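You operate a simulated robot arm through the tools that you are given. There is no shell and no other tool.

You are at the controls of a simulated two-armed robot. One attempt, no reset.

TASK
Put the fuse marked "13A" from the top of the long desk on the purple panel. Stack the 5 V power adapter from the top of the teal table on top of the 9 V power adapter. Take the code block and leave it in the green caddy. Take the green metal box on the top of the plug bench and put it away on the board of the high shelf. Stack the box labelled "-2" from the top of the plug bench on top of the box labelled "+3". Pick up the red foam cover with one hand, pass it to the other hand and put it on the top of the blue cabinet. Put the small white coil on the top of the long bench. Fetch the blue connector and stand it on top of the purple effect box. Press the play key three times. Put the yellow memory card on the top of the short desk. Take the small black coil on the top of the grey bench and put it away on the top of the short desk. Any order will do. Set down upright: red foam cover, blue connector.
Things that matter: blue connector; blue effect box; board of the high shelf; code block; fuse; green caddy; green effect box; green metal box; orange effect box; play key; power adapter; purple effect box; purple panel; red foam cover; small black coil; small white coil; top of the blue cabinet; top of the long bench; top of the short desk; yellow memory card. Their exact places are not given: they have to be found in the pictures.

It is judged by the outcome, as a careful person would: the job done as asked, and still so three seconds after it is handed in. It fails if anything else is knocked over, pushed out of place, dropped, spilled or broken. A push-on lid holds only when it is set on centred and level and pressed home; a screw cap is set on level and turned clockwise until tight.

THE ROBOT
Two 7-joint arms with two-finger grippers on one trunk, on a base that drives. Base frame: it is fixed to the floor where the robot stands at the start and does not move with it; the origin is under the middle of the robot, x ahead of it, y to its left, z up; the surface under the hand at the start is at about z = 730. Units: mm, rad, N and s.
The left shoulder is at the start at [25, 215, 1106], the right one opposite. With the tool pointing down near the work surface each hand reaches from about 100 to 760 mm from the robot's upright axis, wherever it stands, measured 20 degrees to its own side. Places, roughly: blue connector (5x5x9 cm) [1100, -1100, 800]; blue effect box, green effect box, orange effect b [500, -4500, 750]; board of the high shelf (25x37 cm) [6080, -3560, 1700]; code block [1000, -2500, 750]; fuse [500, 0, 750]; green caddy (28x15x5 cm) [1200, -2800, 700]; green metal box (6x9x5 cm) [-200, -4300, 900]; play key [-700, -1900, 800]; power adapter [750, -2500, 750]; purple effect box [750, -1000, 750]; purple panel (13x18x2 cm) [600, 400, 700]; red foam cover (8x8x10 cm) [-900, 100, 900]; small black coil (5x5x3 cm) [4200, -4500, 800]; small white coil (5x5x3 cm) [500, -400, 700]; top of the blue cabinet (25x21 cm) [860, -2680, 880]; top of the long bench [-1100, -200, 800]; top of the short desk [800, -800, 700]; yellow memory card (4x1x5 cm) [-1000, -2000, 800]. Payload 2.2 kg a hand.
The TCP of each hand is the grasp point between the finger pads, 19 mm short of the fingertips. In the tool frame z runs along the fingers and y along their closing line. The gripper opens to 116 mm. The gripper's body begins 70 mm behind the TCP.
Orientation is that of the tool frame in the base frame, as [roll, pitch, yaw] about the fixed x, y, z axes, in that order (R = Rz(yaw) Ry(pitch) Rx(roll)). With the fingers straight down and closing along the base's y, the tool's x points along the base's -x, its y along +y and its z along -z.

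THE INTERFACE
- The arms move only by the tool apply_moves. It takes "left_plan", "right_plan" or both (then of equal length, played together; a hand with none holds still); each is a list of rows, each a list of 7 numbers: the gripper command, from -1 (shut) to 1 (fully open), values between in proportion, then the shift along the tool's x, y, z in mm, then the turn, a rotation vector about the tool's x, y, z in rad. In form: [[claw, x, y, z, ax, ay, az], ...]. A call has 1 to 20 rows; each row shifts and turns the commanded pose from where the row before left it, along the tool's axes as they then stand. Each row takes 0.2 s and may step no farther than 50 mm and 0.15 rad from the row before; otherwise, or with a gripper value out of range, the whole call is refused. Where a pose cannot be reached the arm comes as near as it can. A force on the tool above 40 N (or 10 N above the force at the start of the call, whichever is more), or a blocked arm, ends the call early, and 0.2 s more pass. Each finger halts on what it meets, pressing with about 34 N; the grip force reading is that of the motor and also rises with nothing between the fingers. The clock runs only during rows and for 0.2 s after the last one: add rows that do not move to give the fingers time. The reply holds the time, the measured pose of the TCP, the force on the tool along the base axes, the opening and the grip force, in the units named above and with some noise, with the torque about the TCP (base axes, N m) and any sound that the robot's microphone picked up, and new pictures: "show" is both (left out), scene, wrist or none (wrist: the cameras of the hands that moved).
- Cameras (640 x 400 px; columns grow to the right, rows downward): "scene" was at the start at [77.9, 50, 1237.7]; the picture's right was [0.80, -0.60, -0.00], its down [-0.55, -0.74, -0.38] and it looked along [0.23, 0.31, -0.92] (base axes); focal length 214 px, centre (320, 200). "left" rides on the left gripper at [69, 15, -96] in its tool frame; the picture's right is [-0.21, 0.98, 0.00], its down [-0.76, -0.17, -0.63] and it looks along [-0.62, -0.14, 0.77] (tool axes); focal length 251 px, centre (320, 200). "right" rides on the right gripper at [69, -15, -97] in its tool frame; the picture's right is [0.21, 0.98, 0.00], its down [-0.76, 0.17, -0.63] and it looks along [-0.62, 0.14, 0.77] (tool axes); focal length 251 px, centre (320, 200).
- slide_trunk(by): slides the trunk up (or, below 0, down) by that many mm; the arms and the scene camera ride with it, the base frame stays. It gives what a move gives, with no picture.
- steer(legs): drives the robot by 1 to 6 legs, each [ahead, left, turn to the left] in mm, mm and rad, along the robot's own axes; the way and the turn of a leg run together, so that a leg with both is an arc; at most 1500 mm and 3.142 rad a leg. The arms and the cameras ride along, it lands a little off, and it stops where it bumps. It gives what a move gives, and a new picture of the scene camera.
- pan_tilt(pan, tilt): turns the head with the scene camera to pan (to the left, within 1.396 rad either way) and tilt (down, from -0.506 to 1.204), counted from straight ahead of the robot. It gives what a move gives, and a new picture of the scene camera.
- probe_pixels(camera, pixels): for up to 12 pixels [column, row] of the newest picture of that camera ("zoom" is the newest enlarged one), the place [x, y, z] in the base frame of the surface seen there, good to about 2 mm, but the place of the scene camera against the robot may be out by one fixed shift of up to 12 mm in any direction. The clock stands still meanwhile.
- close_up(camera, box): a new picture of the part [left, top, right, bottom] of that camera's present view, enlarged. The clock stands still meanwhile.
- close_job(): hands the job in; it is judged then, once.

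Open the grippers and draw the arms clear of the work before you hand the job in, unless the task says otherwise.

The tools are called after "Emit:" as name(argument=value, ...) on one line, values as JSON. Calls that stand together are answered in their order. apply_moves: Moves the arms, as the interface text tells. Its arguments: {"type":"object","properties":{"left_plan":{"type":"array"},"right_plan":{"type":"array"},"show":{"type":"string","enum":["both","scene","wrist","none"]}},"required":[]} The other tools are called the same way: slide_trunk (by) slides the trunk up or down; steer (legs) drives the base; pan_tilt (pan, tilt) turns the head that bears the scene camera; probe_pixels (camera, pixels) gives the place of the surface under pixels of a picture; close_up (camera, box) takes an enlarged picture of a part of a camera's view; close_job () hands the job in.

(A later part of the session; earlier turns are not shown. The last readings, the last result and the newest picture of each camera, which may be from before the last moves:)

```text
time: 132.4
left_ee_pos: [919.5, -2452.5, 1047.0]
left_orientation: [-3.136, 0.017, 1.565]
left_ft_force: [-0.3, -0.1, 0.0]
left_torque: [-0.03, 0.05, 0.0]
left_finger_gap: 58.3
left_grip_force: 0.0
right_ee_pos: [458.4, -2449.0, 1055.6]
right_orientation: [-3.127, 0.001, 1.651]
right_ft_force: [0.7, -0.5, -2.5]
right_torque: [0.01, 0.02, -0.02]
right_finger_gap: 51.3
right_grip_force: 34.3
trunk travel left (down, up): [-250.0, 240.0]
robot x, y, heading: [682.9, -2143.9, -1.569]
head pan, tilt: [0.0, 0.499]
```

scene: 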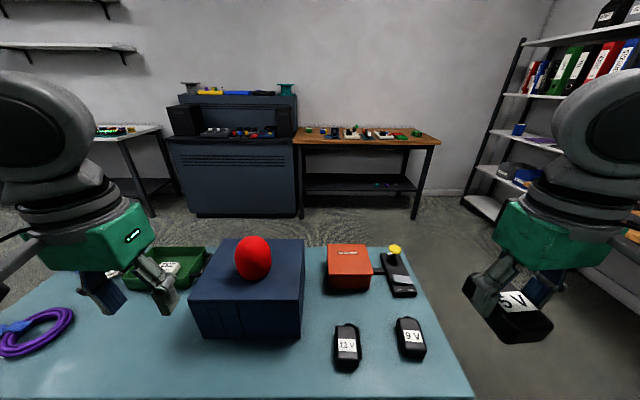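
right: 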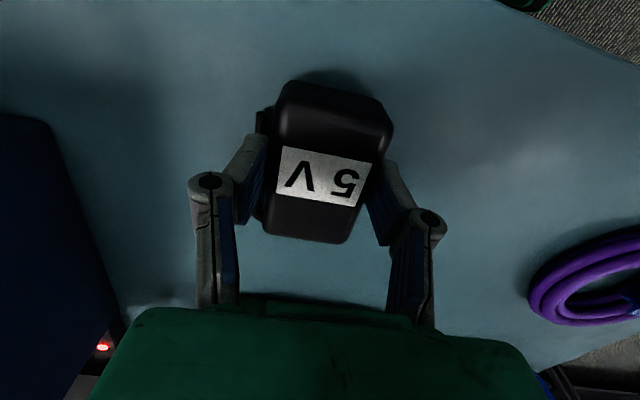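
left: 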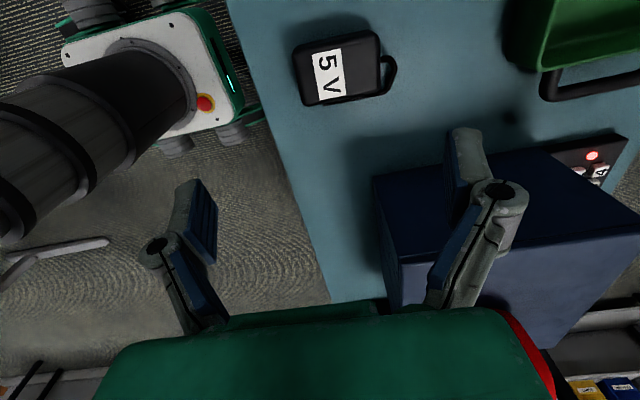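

9 V adapter at (410,338). I look through the right wrist camera from the present place.

Emit:
apply_moves(right_plan=[[-1, 0, 0, 0, 0, 0, 0]], show="wrist")

Emit:
close_up(camera="scene", box=[320, 300, 440, 375])

Emit:
probe_pixels(camera="scene", pixels=[[399, 322], [416, 320], [424, 347], [406, 349], [410, 337], [411, 355], [421, 335], [400, 340], [340, 345], [360, 350]])

```text
time: 132.8
left_ee_pos: [895.6, -2450.8, 1054.0]
left_orientation: [3.126, 0.019, 1.563]
left_ft_force: [-0.7, 0.9, -0.4]
left_torque: [0.0, -0.05, -0.01]
left_finger_gap: 58.1
left_grip_force: 0.2
right_ee_pos: [434.3, -2446.9, 1050.1]
right_orientation: [3.135, 0.003, 1.647]
right_ft_force: [-0.1, 0.0, -1.7]
right_torque: [0.01, -0.01, 0.0]
right_finger_gap: 51.6
right_grip_force: 34.0
trunk travel left (down, up): [-250.0, 240.0]
robot x, y, heading: [677.9, -2143.3, -1.569]
head pan, tilt: [0.0, 0.499]
```

right: 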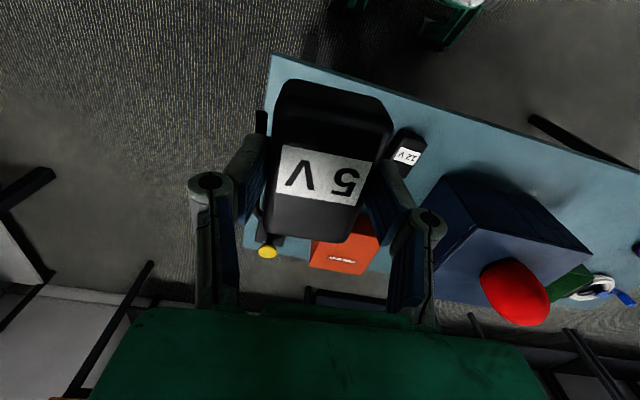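

```text
5.33 times, centred on (380, 338) of scene
```

zoom: 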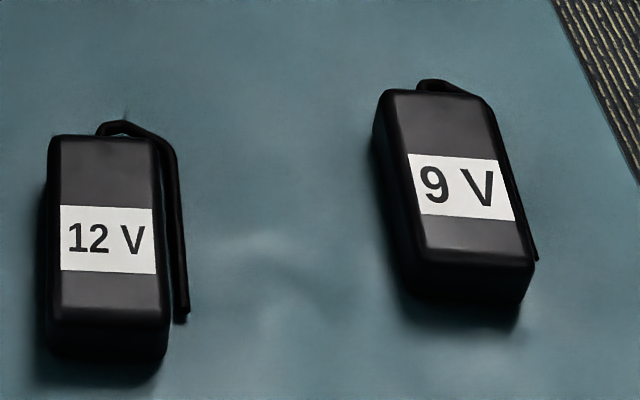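

```text
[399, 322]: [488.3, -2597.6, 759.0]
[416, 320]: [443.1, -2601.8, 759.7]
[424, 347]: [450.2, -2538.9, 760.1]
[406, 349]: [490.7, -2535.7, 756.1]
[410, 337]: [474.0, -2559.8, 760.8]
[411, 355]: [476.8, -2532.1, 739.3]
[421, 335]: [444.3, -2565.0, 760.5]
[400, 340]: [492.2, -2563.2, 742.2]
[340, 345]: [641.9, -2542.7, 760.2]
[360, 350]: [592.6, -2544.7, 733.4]
```

I need a good fix on the 9 V adapter, which the held adapter hides. I shift the right hand 180 mm east and forward so the 9 V shows beside it.

Emit:
apply_moves(right_plan=[[-1, -25, 40, 0, 0, 0, 0], [-1, -25, 40, 0, 0, 0, 0], [-1, -25, 40, 0, 0, 0, 0], [-1, -25, 40, 0, 0, 0, 0], [-1, 0, 25, 0, 0, 0, 0], [-1, 0, 0, 0, 0, 0, 0]], show="wrist")

```text
time: 134.2
left_ee_pos: [924.2, -2451.5, 1047.1]
left_orientation: [-3.133, 0.017, 1.568]
left_ft_force: [0.4, -0.1, 0.1]
left_torque: [0.01, 0.04, -0.02]
left_finger_gap: 58.1
left_grip_force: 0.0
right_ee_pos: [656.4, -2532.0, 1052.4]
right_orientation: [-3.126, 0.001, 1.649]
right_ft_force: [2.2, 0.8, -2.1]
right_torque: [0.03, 0.06, 0.0]
right_finger_gap: 51.7
right_grip_force: 34.1
trunk travel left (down, up): [-250.0, 240.0]
robot x, y, heading: [683.2, -2143.6, -1.575]
head pan, tilt: [0.0, 0.499]
```

right: 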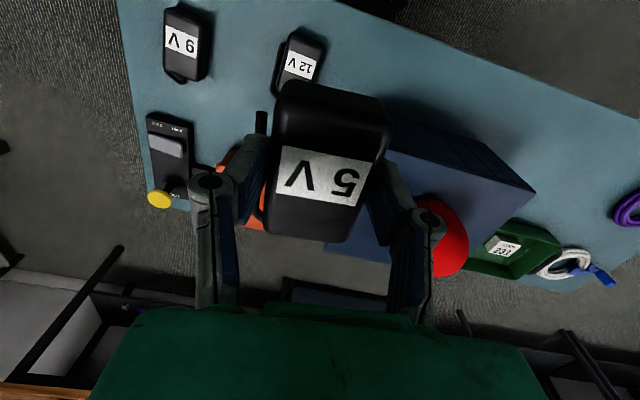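

The 9 V adapter is visible at (182,45). I probe it, and let the robot settle (readings sway slightly).

Emit:
probe_pixels(camera="right", pixels=[[170, 15], [208, 18], [200, 75], [168, 70], [183, 45], [185, 12], [185, 74], [168, 42], [204, 48], [180, 82]])

Emit:
close_up(camera="right", box=[130, 0, 258, 90])

Emit:
apply_moves(right_plan=[[-1, 0, 0, 0, 0, 0, 0], [-1, 0, 0, 0, 0, 0, 0], [-1, 0, 0, 0, 0, 0, 0]], show="wrist")

Emit:
apply_moves(right_plan=[[-1, 0, 0, 0, 0, 0, 0], [-1, 0, 0, 0, 0, 0, 0], [-1, 0, 0, 0, 0, 0, 0]], show="none")

```text
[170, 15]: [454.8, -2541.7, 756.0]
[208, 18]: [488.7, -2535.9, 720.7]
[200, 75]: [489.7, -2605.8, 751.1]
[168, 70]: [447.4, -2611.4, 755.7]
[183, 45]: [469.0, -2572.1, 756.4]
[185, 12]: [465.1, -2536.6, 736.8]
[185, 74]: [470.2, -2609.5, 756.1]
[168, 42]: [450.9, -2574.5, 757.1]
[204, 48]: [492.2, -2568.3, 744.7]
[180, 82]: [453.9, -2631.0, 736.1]
```

```text
4.44 times, centred on (194, 45) of right
```

zoom: 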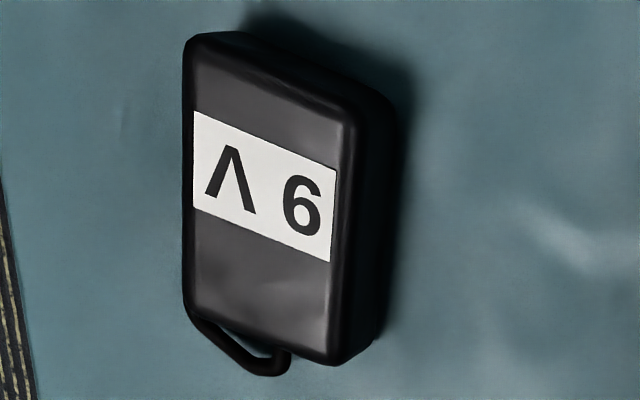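

```text
time: 135.0
left_ee_pos: [923.9, -2451.5, 1047.9]
left_orientation: [-3.134, 0.02, 1.566]
left_ft_force: [0.9, 0.5, -0.8]
left_torque: [0.01, 0.05, 0.0]
left_finger_gap: 57.9
left_grip_force: 0.1
right_ee_pos: [655.6, -2533.0, 1052.4]
right_orientation: [-3.125, 0.002, 1.649]
right_ft_force: [1.5, 0.3, -1.2]
right_torque: [0.01, 0.09, -0.01]
right_finger_gap: 51.4
right_grip_force: 33.8
trunk travel left (down, up): [-250.0, 240.0]
robot x, y, heading: [683.3, -2142.2, -1.577]
head pan, tilt: [0.0, 0.499]
```

right: 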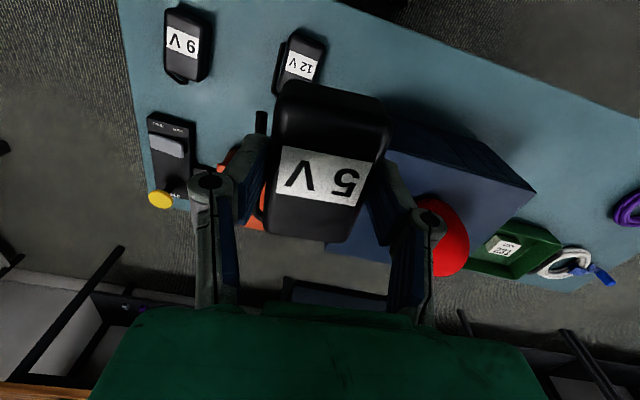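

```text
time: 135.8
left_ee_pos: [920.6, -2450.2, 1049.1]
left_orientation: [-3.137, 0.02, 1.567]
left_ft_force: [0.6, -0.1, -0.4]
left_torque: [-0.01, -0.01, 0.01]
left_finger_gap: 57.8
left_grip_force: 0.0
right_ee_pos: [650.9, -2531.1, 1053.1]
right_orientation: [-3.127, 0.002, 1.65]
right_ft_force: [0.3, 0.7, -2.0]
right_torque: [-0.03, 0.01, 0.0]
right_finger_gap: 51.7
right_grip_force: 34.3
trunk travel left (down, up): [-250.0, 240.0]
robot x, y, heading: [686.9, -2148.4, -1.571]
head pan, tilt: [0.0, 0.499]
```

9 V centre (470,-2574), top z≈756, axis yaw ≈1.465. I carry the 5 V above it, turning by 0.185, and lower to z≈850 to check.

Emit:
apply_moves(right_plan=[[-1, -6, -37, 0, 0, 0, 0], [-1, -6, -37, 0, 0, 0, 0], [-1, -6, -37, 0, 0, 0, 0], [-1, -6, -37, 0, 0, 0, 0], [-1, -5, -36, 0, 0, 0, 0], [-1, 0, 0, 40, 0, 0, 0.1], [-1, 0, 0, 40, 0, 0, 0.085], [-1, 0, 0, 40, 0, 0, 0], [-1, 0, 0, 40, 0, 0, 0], [-1, 0, 0, 40, 0, 0, 0], [-1, 0, 0, 0, 0, 0, 0], [-1, 0, 0, 0, 0, 0, 0]], show="both")

```text
time: 138.4
left_ee_pos: [919.4, -2451.5, 1048.9]
left_orientation: [-3.136, 0.018, 1.563]
left_ft_force: [0.2, -0.2, 0.0]
left_torque: [0.02, -0.02, 0.01]
left_finger_gap: 58.0
left_grip_force: 0.0
right_ee_pos: [466.3, -2577.1, 855.3]
right_orientation: [-3.129, 0.005, 1.465]
right_ft_force: [0.2, 0.0, -2.1]
right_torque: [-0.02, 0.06, 0.02]
right_finger_gap: 51.5
right_grip_force: 33.9
trunk travel left (down, up): [-250.0, 240.0]
robot x, y, heading: [685.7, -2144.7, -1.572]
head pan, tilt: [0.0, 0.499]
```

scene: 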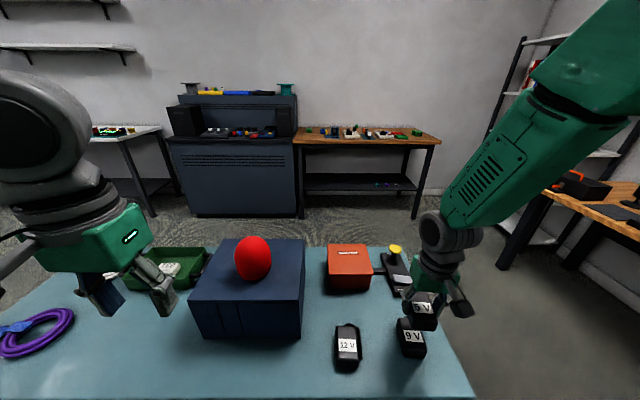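
right: 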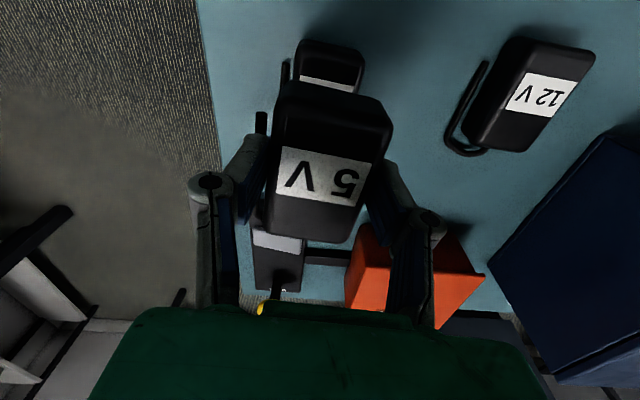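

Aligned within ~4 mm. I correct and lower to z≈800.

Emit:
apply_moves(right_plan=[[-1, 3.5, 3.5, 30, 0, 0, 0], [-1, 0, 0, 25, 0, 0, 0], [-1, 0, 0, 0, 0, 0, 0], [-1, 0, 0, 0, 0, 0, 0]], show="both")

Emit:
close_up(camera="scene", box=[360, 280, 480, 375])

```text
time: 139.4
left_ee_pos: [914.8, -2452.4, 1049.5]
left_orientation: [-3.14, 0.018, 1.564]
left_ft_force: [-0.4, 0.1, -0.4]
left_torque: [0.0, 0.04, -0.02]
left_finger_gap: 58.0
left_grip_force: 0.1
right_ee_pos: [466.1, -2575.4, 799.7]
right_orientation: [-3.133, 0.006, 1.464]
right_ft_force: [0.1, 0.3, -1.5]
right_torque: [-0.01, 0.0, 0.0]
right_finger_gap: 51.6
right_grip_force: 33.6
trunk travel left (down, up): [-250.0, 240.0]
robot x, y, heading: [685.0, -2144.2, -1.575]
head pan, tilt: [0.0, 0.499]
```

scene: 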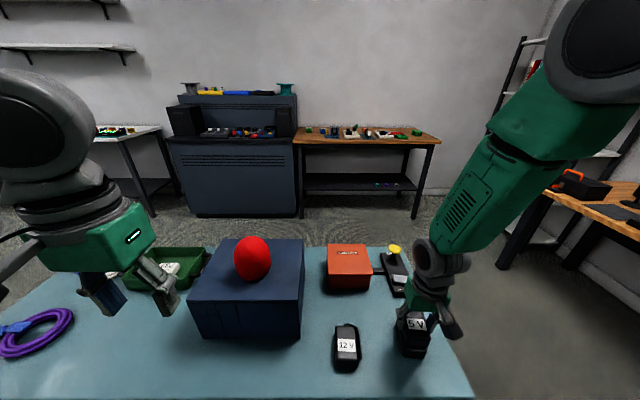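
right: 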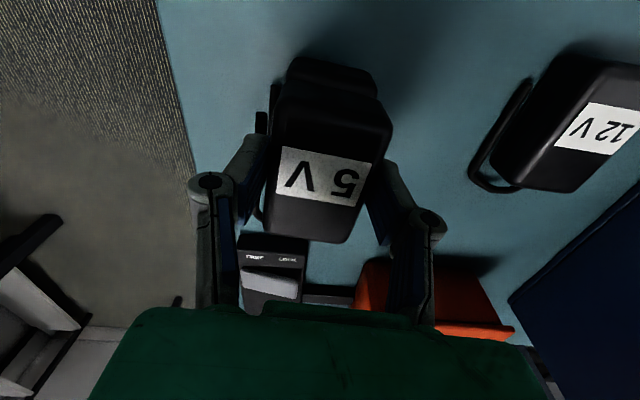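

```text
4.21 times, centred on (420, 328) of scene
```

zoom: 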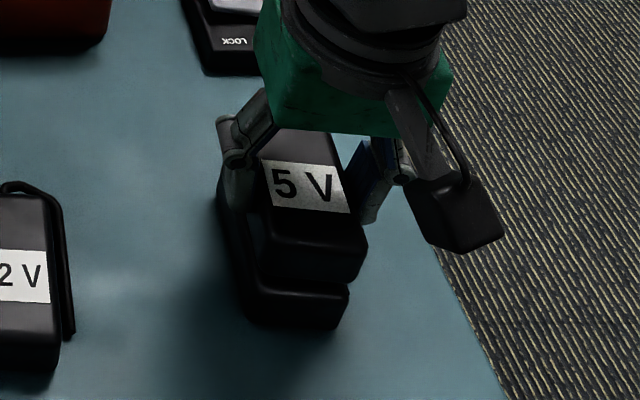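

The 5 V sits ~4 mm west of the 9 V; I correct and lower step by step.

Emit:
apply_moves(right_plan=[[-1, 1, 5, 2, 0, 0, 0], [-1, 0, 0, 2, 0, 0, 0], [-1, 0, 0, 0, 0, 0, 0]], show="none")

Emit:
apply_moves(right_plan=[[-1, 0, 0, 2, 0, 0, 0], [-1, 0, 0, 0, 0, 0, 0]], show="none")

```text
time: 140.2
left_ee_pos: [915.3, -2450.3, 1049.1]
left_orientation: [-3.14, 0.02, 1.567]
left_ft_force: [-0.7, -0.3, 0.3]
left_torque: [0.0, 0.01, 0.02]
left_finger_gap: 58.0
left_grip_force: 0.0
right_ee_pos: [472.4, -2572.7, 796.5]
right_orientation: [-3.131, 0.005, 1.464]
right_ft_force: [0.4, -0.3, -0.9]
right_torque: [0.03, 0.06, -0.01]
right_finger_gap: 51.4
right_grip_force: 34.1
trunk travel left (down, up): [-250.0, 240.0]
robot x, y, heading: [685.0, -2139.8, -1.574]
head pan, tilt: [0.0, 0.499]
```

```text
time: 140.8
left_ee_pos: [909.0, -2449.3, 1050.0]
left_orientation: [3.139, 0.019, 1.565]
left_ft_force: [0.7, 1.1, 0.7]
left_torque: [0.0, 0.02, -0.03]
left_finger_gap: 57.8
left_grip_force: 0.1
right_ee_pos: [466.9, -2573.1, 791.8]
right_orientation: [-3.137, 0.003, 1.465]
right_ft_force: [-0.5, 0.2, -1.4]
right_torque: [-0.03, -0.05, 0.0]
right_finger_gap: 51.5
right_grip_force: 34.1
trunk travel left (down, up): [-250.0, 240.0]
robot x, y, heading: [684.5, -2142.5, -1.573]
head pan, tilt: [0.0, 0.499]
```

The body is still settling after the drive; I raise 5 mm and wait a few seconds.

Emit:
apply_moves(right_plan=[[-1, 0, 0, -6, 0, 0, 0], [-1, 0, 0, 0, 0, 0, 0], [-1, 0, 0, 0, 0, 0, 0], [-1, 0, 0, 0, 0, 0, 0], [-1, 0, 0, 0, 0, 0, 0], [-1, 0, 0, 0, 0, 0, 0], [-1, 0, 0, 0, 0, 0, 0], [-1, 0, 0, 0, 0, 0, 0], [-1, 0, 0, 0, 0, 0, 0], [-1, 0, 0, 0, 0, 0, 0], [-1, 0, 0, 0, 0, 0, 0], [-1, 0, 0, 0, 0, 0, 0], [-1, 0, 0, 0, 0, 0, 0], [-1, 0, 0, 0, 0, 0, 0], [-1, 0, 0, 0, 0, 0, 0]], show="none")

Emit:
apply_moves(right_plan=[[-1, 0, 0, 0, 0, 0, 0], [-1, 0, 0, 0, 0, 0, 0], [-1, 0, 0, 0, 0, 0, 0], [-1, 0, 0, 0, 0, 0, 0], [-1, 0, 0, 0, 0, 0, 0]], show="none")

Emit:
apply_moves(right_plan=[[-1, 0, 0, 0, 0, 0, 0], [-1, 0, 0, 0, 0, 0, 0], [-1, 0, 0, 0, 0, 0, 0]], show="both")

```text
time: 144.0
left_ee_pos: [909.6, -2452.2, 1050.4]
left_orientation: [3.138, 0.019, 1.565]
left_ft_force: [0.3, 0.5, -0.2]
left_torque: [-0.02, 0.01, -0.01]
left_finger_gap: 58.1
left_grip_force: 0.1
right_ee_pos: [467.2, -2572.3, 797.5]
right_orientation: [-3.135, 0.005, 1.464]
right_ft_force: [0.9, 0.3, -1.1]
right_torque: [0.0, 0.01, 0.01]
right_finger_gap: 51.4
right_grip_force: 33.7
trunk travel left (down, up): [-250.0, 240.0]
robot x, y, heading: [680.8, -2140.0, -1.574]
head pan, tilt: [0.0, 0.499]
```

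```text
time: 145.2
left_ee_pos: [908.9, -2450.2, 1049.2]
left_orientation: [3.137, 0.019, 1.564]
left_ft_force: [-0.1, -0.1, 0.3]
left_torque: [-0.02, 0.0, 0.0]
left_finger_gap: 57.8
left_grip_force: 0.1
right_ee_pos: [466.6, -2573.7, 797.6]
right_orientation: [-3.136, 0.004, 1.465]
right_ft_force: [0.0, -0.3, -1.6]
right_torque: [-0.01, -0.01, -0.01]
right_finger_gap: 51.6
right_grip_force: 34.1
trunk travel left (down, up): [-250.0, 240.0]
robot x, y, heading: [682.1, -2140.8, -1.578]
head pan, tilt: [0.0, 0.499]
```

```text
time: 146.0
left_ee_pos: [909.7, -2450.6, 1050.9]
left_orientation: [3.139, 0.022, 1.567]
left_ft_force: [0.6, 0.3, -0.1]
left_torque: [-0.04, -0.04, 0.0]
left_finger_gap: 57.8
left_grip_force: 0.0
right_ee_pos: [467.9, -2573.4, 798.3]
right_orientation: [-3.136, 0.004, 1.465]
right_ft_force: [-0.2, -0.5, -2.2]
right_torque: [0.03, 0.01, 0.02]
right_finger_gap: 51.3
right_grip_force: 34.3
trunk travel left (down, up): [-250.0, 240.0]
robot x, y, heading: [680.8, -2140.8, -1.575]
head pan, tilt: [0.0, 0.499]
```

scene: 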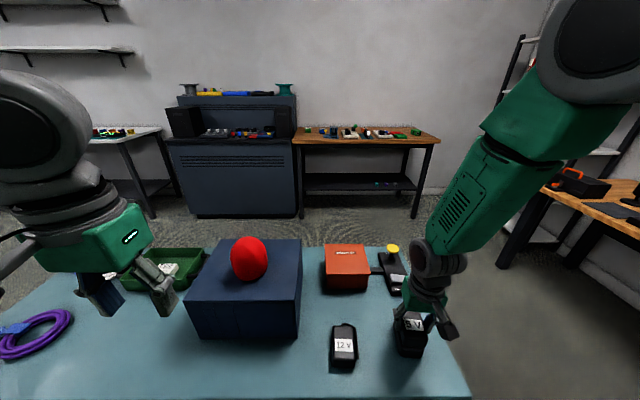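
right: 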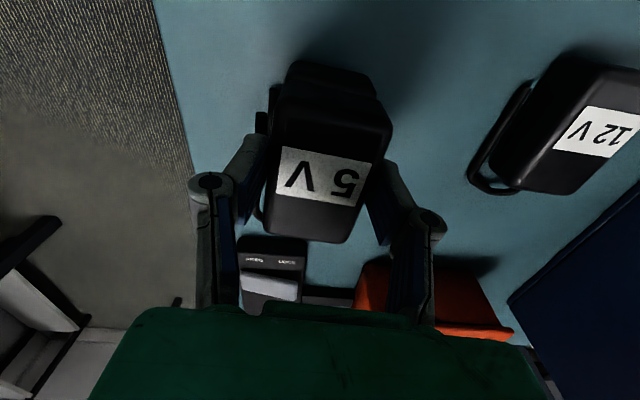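

Settled. Small shift of 2 mm, then down to contact.

Emit:
apply_moves(right_plan=[[-1, 0, 2, 3, 0, 0, 0], [-1, 0, 0, 2, 0, 0, 0], [-1, 0, 0, 0, 0, 0, 0]], show="none")

Emit:
apply_moves(right_plan=[[-1, 0, 0, 1.5, 0, 0, 0], [-1, 0, 0, 0, 0, 0, 0]], show="none")

Emit:
apply_moves(right_plan=[[-1, 0, 0, 1.5, 0, 0, 0], [-1, 0, 0, 0, 0, 0, 0]], show="none")

```text
time: 146.8
left_ee_pos: [910.0, -2450.5, 1050.5]
left_orientation: [3.138, 0.019, 1.565]
left_ft_force: [0.2, 0.2, -0.6]
left_torque: [-0.03, 0.02, 0.0]
left_finger_gap: 58.2
left_grip_force: 0.1
right_ee_pos: [467.3, -2573.1, 793.0]
right_orientation: [-3.136, 0.005, 1.463]
right_ft_force: [-0.2, -0.1, -1.0]
right_torque: [0.01, -0.01, 0.02]
right_finger_gap: 51.5
right_grip_force: 33.7
trunk travel left (down, up): [-250.0, 240.0]
robot x, y, heading: [684.9, -2142.9, -1.577]
head pan, tilt: [0.0, 0.499]
```

```text
time: 147.4
left_ee_pos: [909.5, -2450.4, 1050.4]
left_orientation: [3.138, 0.018, 1.566]
left_ft_force: [-0.4, 0.2, 0.4]
left_torque: [-0.04, -0.01, -0.01]
left_finger_gap: 57.8
left_grip_force: 0.1
right_ee_pos: [467.5, -2573.4, 792.5]
right_orientation: [-3.134, 0.007, 1.466]
right_ft_force: [-0.2, 1.0, 3.4]
right_torque: [-0.16, -0.11, -0.01]
right_finger_gap: 51.3
right_grip_force: 33.9
trunk travel left (down, up): [-250.0, 240.0]
robot x, y, heading: [682.7, -2143.2, -1.575]
head pan, tilt: [0.0, 0.499]
```

```text
time: 148.0
left_ee_pos: [910.5, -2450.9, 1050.2]
left_orientation: [3.138, 0.018, 1.566]
left_ft_force: [-1.2, 0.2, -0.1]
left_torque: [-0.02, -0.02, -0.01]
left_finger_gap: 57.9
left_grip_force: 0.0
right_ee_pos: [469.3, -2574.0, 792.2]
right_orientation: [-3.136, 0.007, 1.462]
right_ft_force: [-2.0, 1.7, 22.9]
right_torque: [0.18, -0.06, -0.05]
right_finger_gap: 51.4
right_grip_force: 33.8
trunk travel left (down, up): [-250.0, 240.0]
robot x, y, heading: [684.1, -2143.2, -1.573]
head pan, tilt: [0.0, 0.499]
```

Seated (23 N at z 792). I ease, open and lift off.

Emit:
apply_moves(right_plan=[[-1, 0, 0, -1.5, 0, 0, 0], [-0.05, 0, 0, 0, 0, 0, 0], [0.1, 0, 0, 0, 0, 0, 0], [0.3, 0, 0, 0, 0, 0, 0], [0.3, 0, 0, -30, 0, 0, 0], [0.3, 0, 0, -45, 0, 0, 0], [0.3, 0, 0, -45, 0, 0, 0], [0.3, 0, 0, -45, 0, 0, 0]], show="both")

```text
time: 149.8
left_ee_pos: [909.6, -2449.8, 1051.1]
left_orientation: [3.138, 0.021, 1.564]
left_ft_force: [-1.0, 0.6, -0.2]
left_torque: [-0.01, 0.02, -0.06]
left_finger_gap: 58.3
left_grip_force: 0.0
right_ee_pos: [469.5, -2571.7, 958.1]
right_orientation: [-3.137, 0.005, 1.464]
right_ft_force: [0.3, -0.7, 0.4]
right_torque: [0.0, -0.02, 0.03]
right_finger_gap: 75.4
right_grip_force: 0.0
trunk travel left (down, up): [-250.0, 240.0]
robot x, y, heading: [686.9, -2143.8, -1.58]
head pan, tilt: [0.0, 0.499]
```

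scene: 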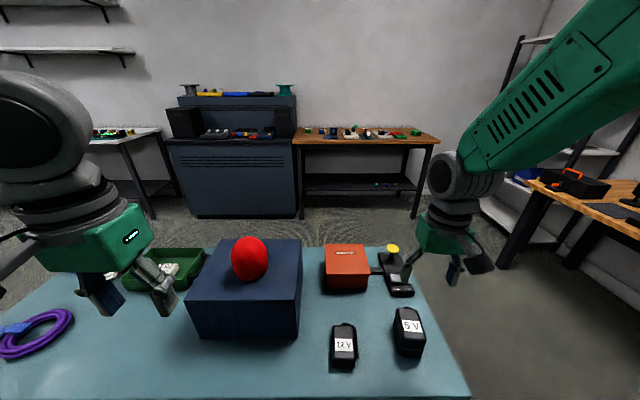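
right: 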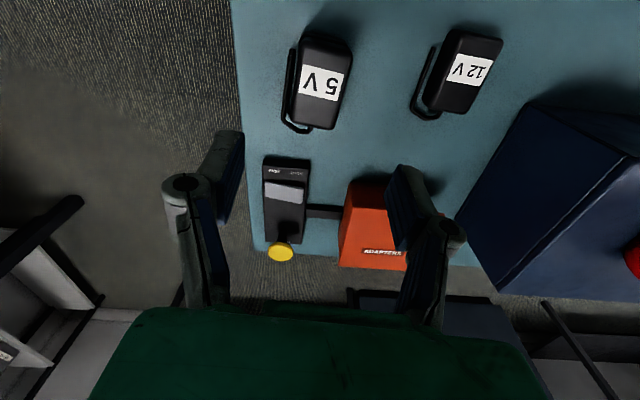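

The 5 V now stands on the 9 V. Next the play key: I raise the right hand, back off, turn to face -x and approach that table.

Emit:
apply_moves(right_plan=[[0, 30, 0, -40, 0, 0, 0.05], [0, 30, 0, -40, 0, 0, 0.05], [0, 30, 0, -20, 0, 0, 0]], show="none")

Emit:
steer(legs=[[-350, 0, 0], [0, 0, -1.571], [700, 0, 0]])

```text
time: 150.6
left_ee_pos: [904.3, -2452.0, 1051.1]
left_orientation: [3.134, 0.018, 1.566]
left_ft_force: [0.0, -0.2, 0.7]
left_torque: [0.02, -0.03, -0.01]
left_finger_gap: 57.9
left_grip_force: 0.1
right_ee_pos: [477.7, -2484.0, 1055.0]
right_orientation: [-3.141, 0.002, 1.362]
right_ft_force: [-0.3, -0.6, -0.2]
right_torque: [0.06, -0.05, 0.0]
right_finger_gap: 58.0
right_grip_force: 0.0
trunk travel left (down, up): [-250.0, 240.0]
robot x, y, heading: [681.0, -2141.4, -1.575]
head pan, tilt: [0.0, 0.499]
```

```text
time: 160.2
left_ee_pos: [-319.7, -2024.0, 1051.1]
left_orientation: [3.139, 0.02, 0.005]
left_ft_force: [-0.8, -0.3, 0.0]
left_torque: [0.05, -0.02, 0.01]
left_finger_gap: 58.0
left_grip_force: 0.0
right_ee_pos: [-355.8, -1599.0, 1056.2]
right_orientation: [-3.139, 0.004, -0.198]
right_ft_force: [0.8, -0.5, -0.3]
right_torque: [0.0, -0.03, -0.01]
right_finger_gap: 57.9
right_grip_force: 0.2
trunk travel left (down, up): [-250.0, 240.0]
robot x, y, heading: [-12.9, -1794.8, -3.135]
head pan, tilt: [0.0, 0.499]
```

scene: 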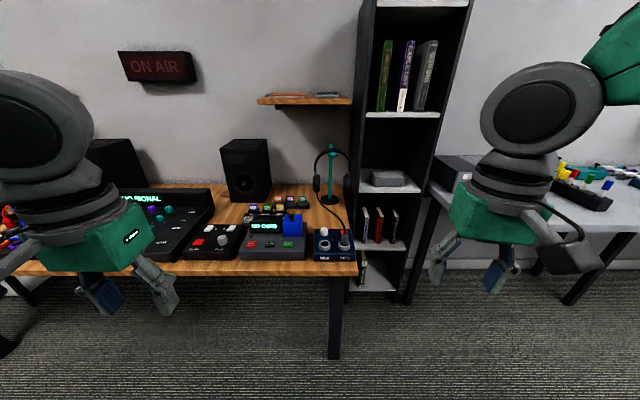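

I enlarge the table region to find the play key and the memory cards.

Emit:
close_up(camera="scene", box=[170, 180, 370, 280])

Emit:
probe_pixels(camera="scene", pixels=[[200, 242], [223, 240], [268, 225], [255, 244], [270, 245], [284, 244], [293, 225], [300, 240], [330, 245], [215, 265], [280, 270], [340, 275]])

```text
3.20 times, centred on (270, 230) of scene
```

zoom: 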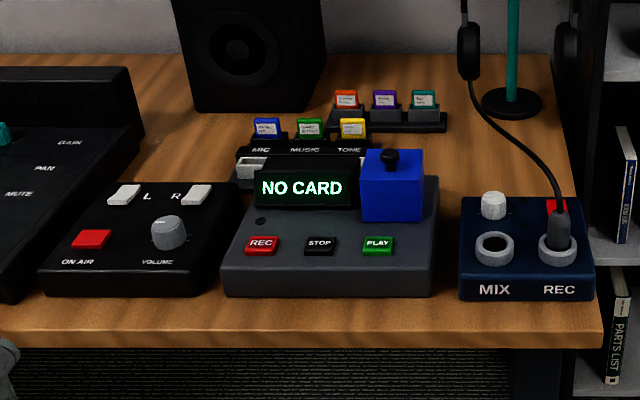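

```text
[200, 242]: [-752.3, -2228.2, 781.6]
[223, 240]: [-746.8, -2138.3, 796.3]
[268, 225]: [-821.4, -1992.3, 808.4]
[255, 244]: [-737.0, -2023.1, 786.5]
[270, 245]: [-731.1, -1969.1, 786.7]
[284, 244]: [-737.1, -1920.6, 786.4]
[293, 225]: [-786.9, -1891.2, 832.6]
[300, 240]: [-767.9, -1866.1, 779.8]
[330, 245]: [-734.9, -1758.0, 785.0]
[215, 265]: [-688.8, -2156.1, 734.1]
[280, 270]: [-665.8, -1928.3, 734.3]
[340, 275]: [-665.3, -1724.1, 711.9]
```

The recorder has REC, STOP and a green PLAY key at zoom (378,245); the yellow card stands in the near rack at zoom (352,130). I drive closer and straighten the right hand.

Emit:
steer(legs=[[310, 0, 0]])

Emit:
apply_moves(right_plan=[[0, 0, 0, 0, 0, 0, -0.1], [0, 0, 0, 0, 0, 0, -0.1]], left_plan=[[0, 0, 0, 0, 0, 0, 0], [0, 0, 0, 0, 0, 0, 0]], show="both")

Emit:
close_up(camera="scene", box=[180, 200, 380, 340])

```text
time: 162.3
left_ee_pos: [-632.4, -2024.9, 1050.8]
left_orientation: [3.137, 0.018, 0.001]
left_ft_force: [-1.1, -0.5, 0.6]
left_torque: [0.01, 0.0, 0.01]
left_finger_gap: 57.9
left_grip_force: 0.0
right_ee_pos: [-668.6, -1599.4, 1056.6]
right_orientation: [-3.138, 0.005, -0.201]
right_ft_force: [0.6, 0.1, -0.5]
right_torque: [0.01, -0.02, 0.01]
right_finger_gap: 58.1
right_grip_force: 0.1
trunk travel left (down, up): [-250.0, 240.0]
robot x, y, heading: [-330.8, -1795.6, -3.139]
head pan, tilt: [0.0, 0.499]
```

scene: 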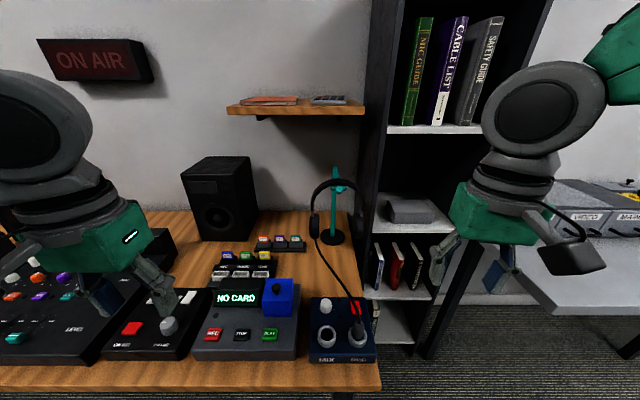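

```text
time: 162.9
left_ee_pos: [-630.8, -2025.4, 1051.1]
left_orientation: [3.137, 0.02, 0.003]
left_ft_force: [0.2, 0.7, -0.2]
left_torque: [-0.01, -0.04, 0.01]
left_finger_gap: 58.1
left_grip_force: 0.0
right_ee_pos: [-665.9, -1600.3, 1058.3]
right_orientation: [-3.137, 0.005, 0.002]
right_ft_force: [-0.2, 0.3, 0.4]
right_torque: [0.01, -0.02, 0.0]
right_finger_gap: 57.8
right_grip_force: 0.0
trunk travel left (down, up): [-250.0, 240.0]
robot x, y, heading: [-329.1, -1799.7, -3.14]
head pan, tilt: [0.0, 0.499]
```

scene: 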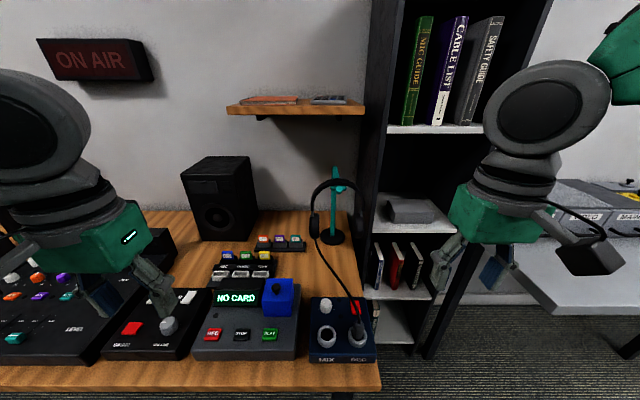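
right: 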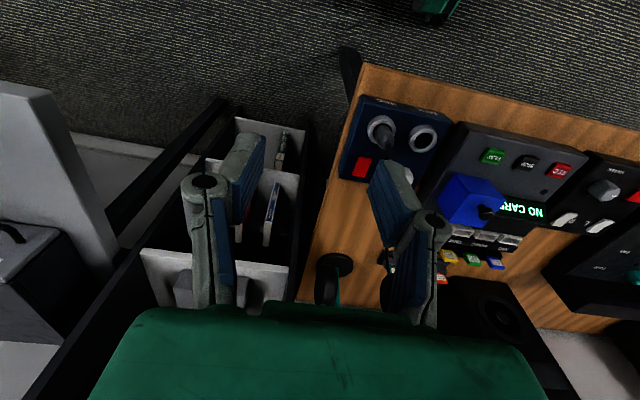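
left: 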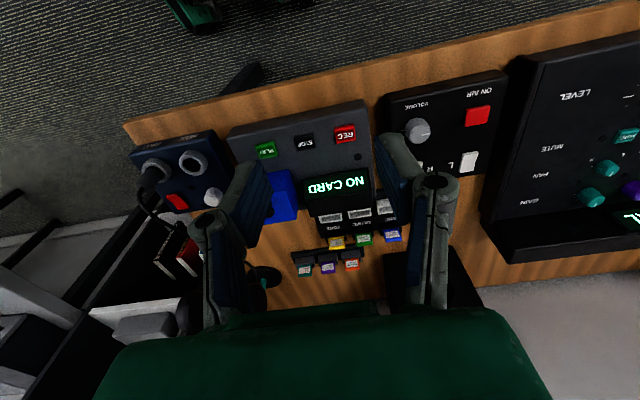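

```text
2.86 times, centred on (280, 270) of scene
```

zoom: 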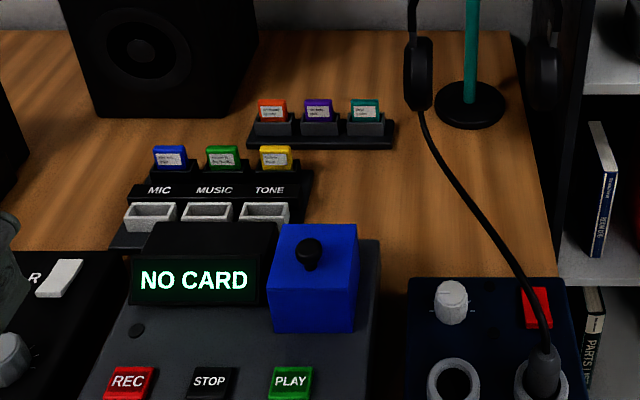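

The left wrist camera sees PLAY at (266,150) and the yellow card at (337,243). I probe around these.

Emit:
probe_pixels(camera="left", pixels=[[266, 150], [257, 152], [275, 148], [266, 145], [266, 157], [304, 142], [285, 195], [273, 178], [337, 243], [363, 238], [392, 234], [334, 229]])

Emit:
close_up(camera="left", box=[220, 110, 420, 290])

```text
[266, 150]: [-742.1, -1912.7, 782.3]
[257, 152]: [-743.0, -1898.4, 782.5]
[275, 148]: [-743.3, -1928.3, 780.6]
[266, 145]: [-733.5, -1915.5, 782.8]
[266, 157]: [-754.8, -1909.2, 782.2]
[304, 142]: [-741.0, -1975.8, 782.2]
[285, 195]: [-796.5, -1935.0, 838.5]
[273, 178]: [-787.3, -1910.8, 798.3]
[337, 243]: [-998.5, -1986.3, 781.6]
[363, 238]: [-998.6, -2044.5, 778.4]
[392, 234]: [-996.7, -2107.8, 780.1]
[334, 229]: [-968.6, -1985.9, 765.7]
```

```text
2.22 times, centred on (320, 200) of left
```

zoom: 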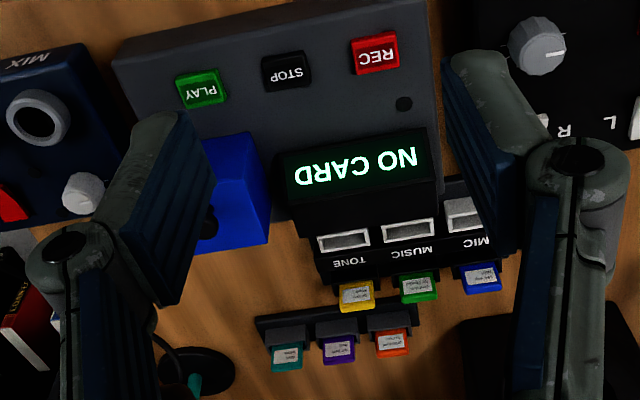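

PLAY key centre ≈(-744,-1913), top z≈782. I shut the left gripper and bring its tips above the key.

Emit:
apply_moves(left_plan=[[-1, -28, -28, 0, 0, 0, 0], [-1, -28, -28, 0, 0, 0, 0], [-1, -28, -28, 0, 0, 0, 0], [-1, -29, -28, 0, 0, 0, 0], [-1, 0, 0, 45, 0, 0, 0], [-1, 0, 0, 45, 0, 0, 0], [-1, 0, 0, 45, 0, 0, 0], [-1, 0, 0, 45, 0, 0, 0], [-1, 0, 0, 35, 0, 0, 0], [-1, 0, 0, 0, 0, 0, 0]], show="wrist")

```text
time: 165.1
left_ee_pos: [-748.1, -1912.0, 837.6]
left_orientation: [3.135, 0.02, 0.002]
left_ft_force: [0.3, 0.0, 0.3]
left_torque: [-0.01, -0.02, 0.0]
left_finger_gap: 0.1
left_grip_force: 28.2
right_ee_pos: [-664.5, -1598.1, 1057.5]
right_orientation: [-3.14, 0.008, 0.0]
right_ft_force: [0.0, 0.4, 0.1]
right_torque: [0.02, 0.02, 0.04]
right_finger_gap: 58.0
right_grip_force: 0.1
trunk travel left (down, up): [-250.0, 240.0]
robot x, y, heading: [-328.3, -1797.0, -3.14]
head pan, tilt: [0.0, 0.499]
```

left: 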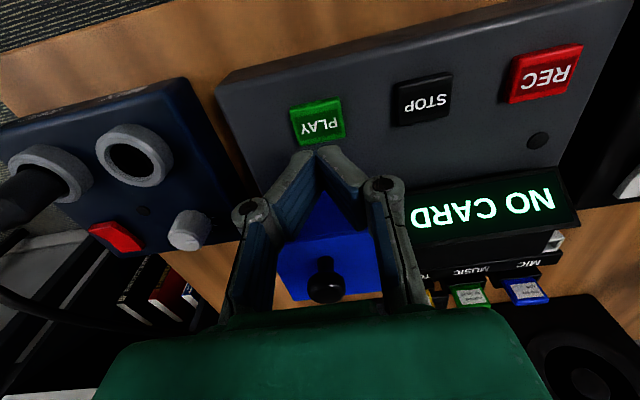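

Emit:
probe_pixels(camera="left", pixels=[[316, 124], [293, 125], [340, 120], [315, 105], [318, 143], [325, 285], [325, 262], [335, 215], [325, 240], [300, 90]])

Emit:
close_up(camera="left", box=[220, 80, 420, 205])

```text
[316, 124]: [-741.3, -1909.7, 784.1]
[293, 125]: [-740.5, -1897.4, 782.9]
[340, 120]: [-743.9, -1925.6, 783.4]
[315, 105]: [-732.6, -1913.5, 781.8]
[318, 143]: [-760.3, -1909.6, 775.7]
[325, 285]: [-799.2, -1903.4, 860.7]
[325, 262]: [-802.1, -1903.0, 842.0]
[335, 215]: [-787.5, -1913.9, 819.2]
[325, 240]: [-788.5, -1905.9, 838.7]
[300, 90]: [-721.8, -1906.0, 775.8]
```

```text
3.20 times, centred on (320, 142) of left
```

zoom: 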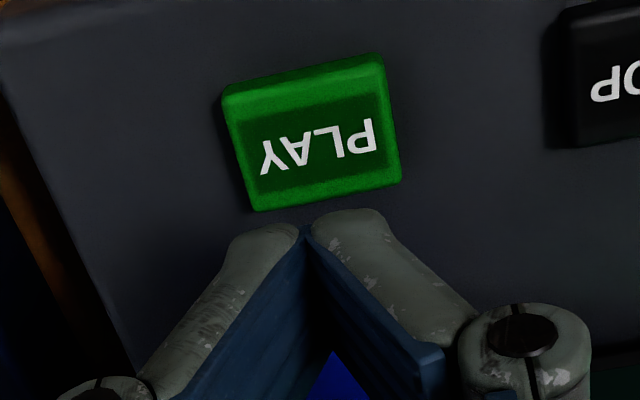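

Key centre (-743,-1911), top 783.5, panel 775.8. I shift 5 mm and press down slowly, listening for the click.

Emit:
apply_moves(left_plan=[[-1, 5, -1, 15, 0, 0, 0], [-1, 0, 0, 16, 0, 0, 0], [-1, 0, 0, 0, 0, 0, 0]], show="wrist")

Emit:
apply_moves(left_plan=[[-1, 0, 0, 2, 0, 0, 0], [-1, 0, 0, 2, 0, 0, 0], [-1, 0, 0, 2, 0, 0, 0], [-1, 0, 0, 0, 0, 0, 0]], show="wrist")

```text
time: 165.9
left_ee_pos: [-743.5, -1910.8, 806.0]
left_orientation: [3.134, 0.021, 0.001]
left_ft_force: [0.7, 0.4, -0.8]
left_torque: [0.05, 0.03, -0.03]
left_finger_gap: 0.1
left_grip_force: 29.1
right_ee_pos: [-666.1, -1598.1, 1057.1]
right_orientation: [-3.14, 0.006, -0.001]
right_ft_force: [0.9, 0.7, 0.1]
right_torque: [-0.01, -0.01, 0.03]
right_finger_gap: 58.3
right_grip_force: 0.0
trunk travel left (down, up): [-250.0, 240.0]
robot x, y, heading: [-328.2, -1798.2, -3.138]
head pan, tilt: [0.0, 0.499]
```

left: 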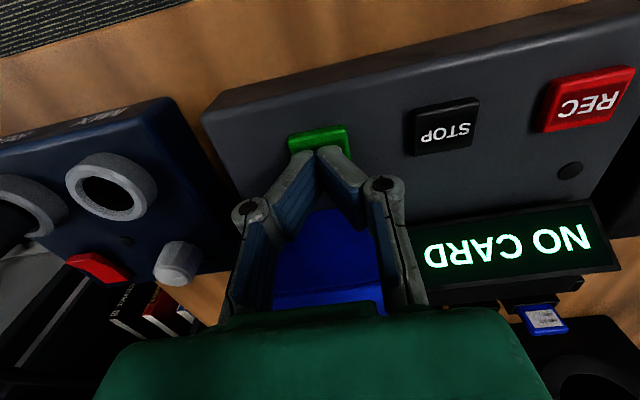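

```text
time: 166.9
left_ee_pos: [-744.6, -1912.5, 801.7]
left_orientation: [3.136, 0.022, 0.0]
left_ft_force: [-0.3, 0.2, -0.1]
left_torque: [0.01, 0.0, 0.01]
left_finger_gap: 0.0
left_grip_force: 28.6
right_ee_pos: [-666.9, -1598.8, 1055.8]
right_orientation: [-3.14, 0.007, -0.001]
right_ft_force: [0.1, 0.0, 0.0]
right_torque: [-0.06, 0.0, 0.04]
right_finger_gap: 58.0
right_grip_force: 0.0
trunk travel left (down, up): [-250.0, 240.0]
robot x, y, heading: [-328.9, -1795.9, -3.137]
head pan, tilt: [0.0, 0.499]
```

left: 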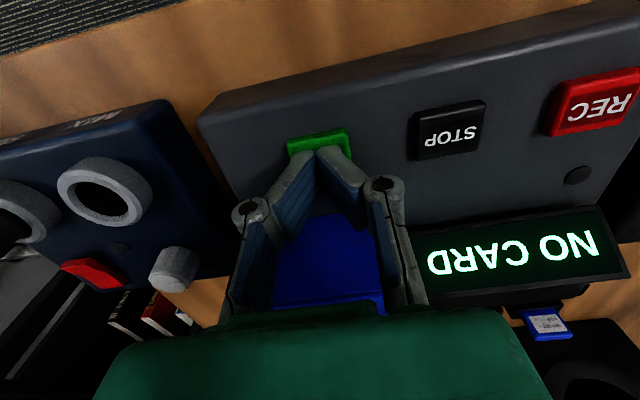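

No contact yet; 1 mm steps further.

Emit:
apply_moves(left_plan=[[-1, 0, 0, 1, 0, 0, 0], [-1, 0, 0, 1, 0, 0, 0]], show="none")

Emit:
apply_moves(left_plan=[[-1, 0, 0, 1, 0, 0, 0], [-1, 0, 0, 1, 0, 0, 0]], show="none")

```text
time: 167.5
left_ee_pos: [-744.7, -1912.4, 798.3]
left_orientation: [3.136, 0.021, 0.001]
left_ft_force: [1.0, 0.0, 2.9]
left_torque: [0.0, -0.01, -0.01]
left_finger_gap: 6.0
left_grip_force: 28.7
right_ee_pos: [-666.4, -1598.0, 1056.8]
right_orientation: [-3.14, 0.006, 0.0]
right_ft_force: [-0.4, 0.2, -0.3]
right_torque: [0.01, -0.01, 0.01]
right_finger_gap: 58.0
right_grip_force: 0.1
trunk travel left (down, up): [-250.0, 240.0]
robot x, y, heading: [-326.2, -1798.5, -3.143]
head pan, tilt: [0.0, 0.499]
heard: click
```

```text
time: 168.1
left_ee_pos: [-745.0, -1911.0, 796.3]
left_orientation: [3.136, 0.02, 0.002]
left_ft_force: [0.0, -1.4, 3.4]
left_torque: [-0.01, -0.05, -0.01]
left_finger_gap: 6.4
left_grip_force: 29.8
right_ee_pos: [-666.3, -1597.9, 1056.9]
right_orientation: [-3.14, 0.005, -0.001]
right_ft_force: [-1.1, 0.4, -0.2]
right_torque: [0.01, -0.01, 0.0]
right_finger_gap: 58.1
right_grip_force: 0.1
trunk travel left (down, up): [-250.0, 240.0]
robot x, y, heading: [-327.9, -1796.8, -3.138]
head pan, tilt: [0.0, 0.499]
```

One click was heard. I lift 10 mm to release, then press a second time.

Emit:
apply_moves(left_plan=[[-1, 0, 0, -5, 0, 0, 0], [-1, 0, 0, -6, 0, 0, 0], [-1, 0, 0, 0, 0, 0, 0]], show="wrist")

Emit:
apply_moves(left_plan=[[-1, 0, 0, 4, 0, 0, 0], [-1, 0, 0, 4, 0, 0, 0], [-1, 0, 0, 1.5, 0, 0, 0], [-1, 0, 0, 0, 0, 0, 0]], show="none")

```text
time: 168.9
left_ee_pos: [-744.9, -1911.0, 807.5]
left_orientation: [3.138, 0.019, 0.001]
left_ft_force: [0.1, 0.4, -0.3]
left_torque: [-0.01, 0.0, 0.01]
left_finger_gap: 0.0
left_grip_force: 28.7
right_ee_pos: [-666.5, -1597.6, 1056.9]
right_orientation: [-3.141, 0.006, 0.0]
right_ft_force: [-0.3, 0.3, 0.5]
right_torque: [-0.01, 0.0, 0.02]
right_finger_gap: 58.0
right_grip_force: 0.1
trunk travel left (down, up): [-250.0, 240.0]
robot x, y, heading: [-325.0, -1796.3, -3.142]
head pan, tilt: [0.0, 0.499]
```

left: 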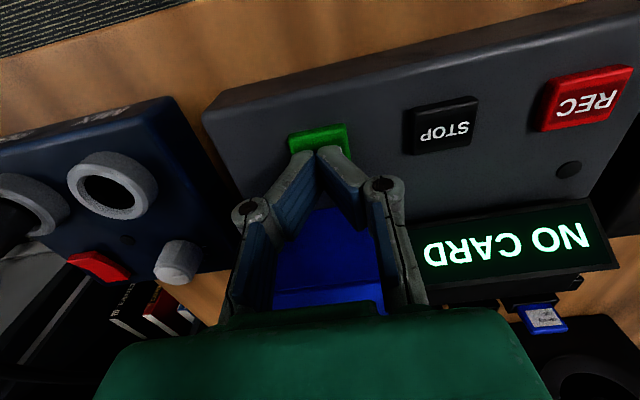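

```text
time: 169.9
left_ee_pos: [-744.6, -1912.4, 799.3]
left_orientation: [3.137, 0.022, 0.003]
left_ft_force: [0.3, -0.9, 1.4]
left_torque: [-0.01, -0.05, -0.02]
left_finger_gap: 6.2
left_grip_force: 28.6
right_ee_pos: [-666.0, -1597.6, 1057.5]
right_orientation: [-3.138, 0.007, -0.001]
right_ft_force: [0.3, -0.3, 0.6]
right_torque: [-0.02, 0.0, -0.02]
right_finger_gap: 58.2
right_grip_force: 0.0
trunk travel left (down, up): [-250.0, 240.0]
robot x, y, heading: [-323.2, -1798.4, -3.144]
head pan, tilt: [0.0, 0.499]
heard: click
```

Second click. Release and press the third time.

Emit:
apply_moves(left_plan=[[-1, 0, 0, -4, 0, 0, 0], [-1, 0, 0, -5, 0, 0, 0], [-1, 0, 0, 0, 0, 0, 0]], show="none")

Emit:
apply_moves(left_plan=[[-1, 0, 0, 4, 0, 0, 0], [-1, 0, 0, 4, 0, 0, 0], [-1, 0, 0, 1.5, 0, 0, 0], [-1, 0, 0, 0, 0, 0, 0]], show="none")

```text
time: 170.7
left_ee_pos: [-744.0, -1911.9, 807.5]
left_orientation: [3.135, 0.021, 0.001]
left_ft_force: [-0.4, 1.5, 0.0]
left_torque: [0.02, 0.03, -0.01]
left_finger_gap: 0.0
left_grip_force: 28.7
right_ee_pos: [-665.7, -1596.8, 1058.2]
right_orientation: [3.141, 0.005, -0.001]
right_ft_force: [-0.6, -0.4, 0.1]
right_torque: [-0.01, 0.02, 0.0]
right_finger_gap: 57.9
right_grip_force: 0.1
trunk travel left (down, up): [-250.0, 240.0]
robot x, y, heading: [-328.6, -1796.1, -3.144]
head pan, tilt: [0.0, 0.499]
```

```text
time: 171.7
left_ee_pos: [-743.8, -1911.7, 797.9]
left_orientation: [3.136, 0.021, 0.002]
left_ft_force: [0.2, -0.6, 1.6]
left_torque: [0.01, -0.01, 0.01]
left_finger_gap: 6.1
left_grip_force: 29.0
right_ee_pos: [-665.8, -1598.3, 1056.8]
right_orientation: [-3.141, 0.004, -0.001]
right_ft_force: [-0.6, 1.0, -0.7]
right_torque: [0.0, -0.02, -0.01]
right_finger_gap: 57.9
right_grip_force: 0.0
trunk travel left (down, up): [-250.0, 240.0]
robot x, y, heading: [-330.7, -1793.5, -3.136]
head pan, tilt: [0.0, 0.499]
heard: click
```

Three clicks heard. I lift off and move the left hand above the yellow card to look.

Emit:
apply_moves(left_plan=[[-1, 0, 0, -30, 0, 0, 0], [-1, 0, 0, -45, 0, 0, 0], [-1, 0, 0, -45, 0, 0, 0], [-0.5, 0, 0, -40, 0, 0, 0], [-0.5, -45, 15, 0, 0, 0, 0], [-0.5, -45, 15, 0, 0, 0, 0], [-0.5, -45, 15, 0, 0, 0, 0], [-0.5, -45, 15, 0, 0, 0, 0], [-0.5, -45, 14, 0, 0, 0, 0], [-0.5, 0, 0, 0, 0, 0, 0]], show="both")

Emit:
close_up(camera="left", box=[240, 20, 400, 140])

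```text
time: 173.9
left_ee_pos: [-966.9, -1986.4, 964.4]
left_orientation: [3.137, 0.023, 0.002]
left_ft_force: [-0.7, 0.2, 0.3]
left_torque: [0.0, 0.05, -0.06]
left_finger_gap: 29.0
left_grip_force: 0.1
right_ee_pos: [-665.2, -1597.6, 1056.7]
right_orientation: [-3.138, 0.008, 0.002]
right_ft_force: [0.7, 0.2, 0.4]
right_torque: [-0.03, -0.02, -0.01]
right_finger_gap: 58.1
right_grip_force: 0.0
trunk travel left (down, up): [-250.0, 240.0]
robot x, y, heading: [-324.2, -1797.5, -3.14]
head pan, tilt: [0.0, 0.499]
```

scene: 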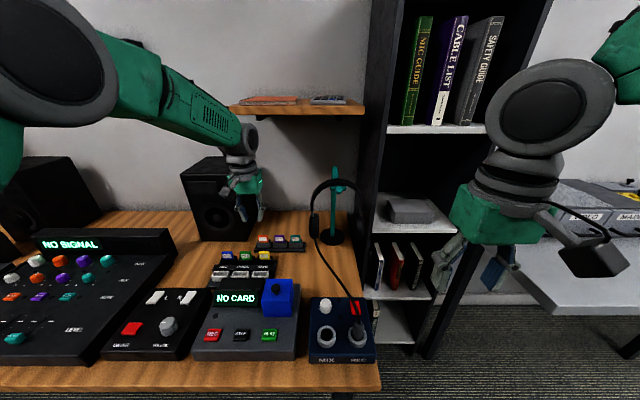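
left: 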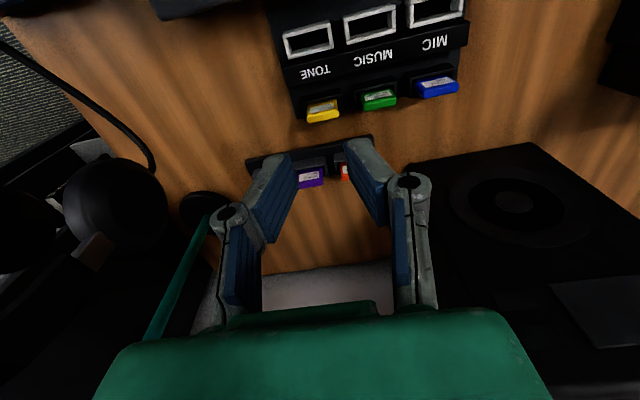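

```text
3.33 times, centred on (320, 80) of left
```

zoom: 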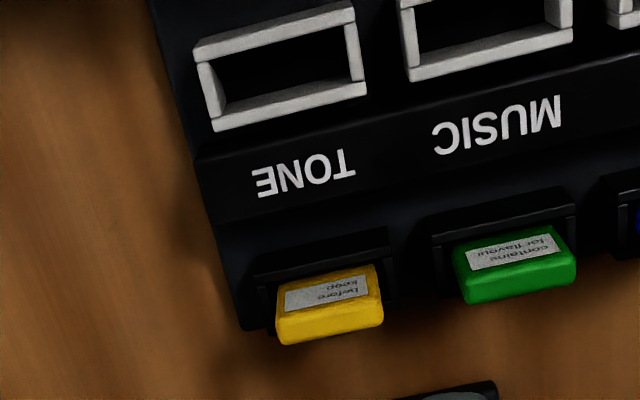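

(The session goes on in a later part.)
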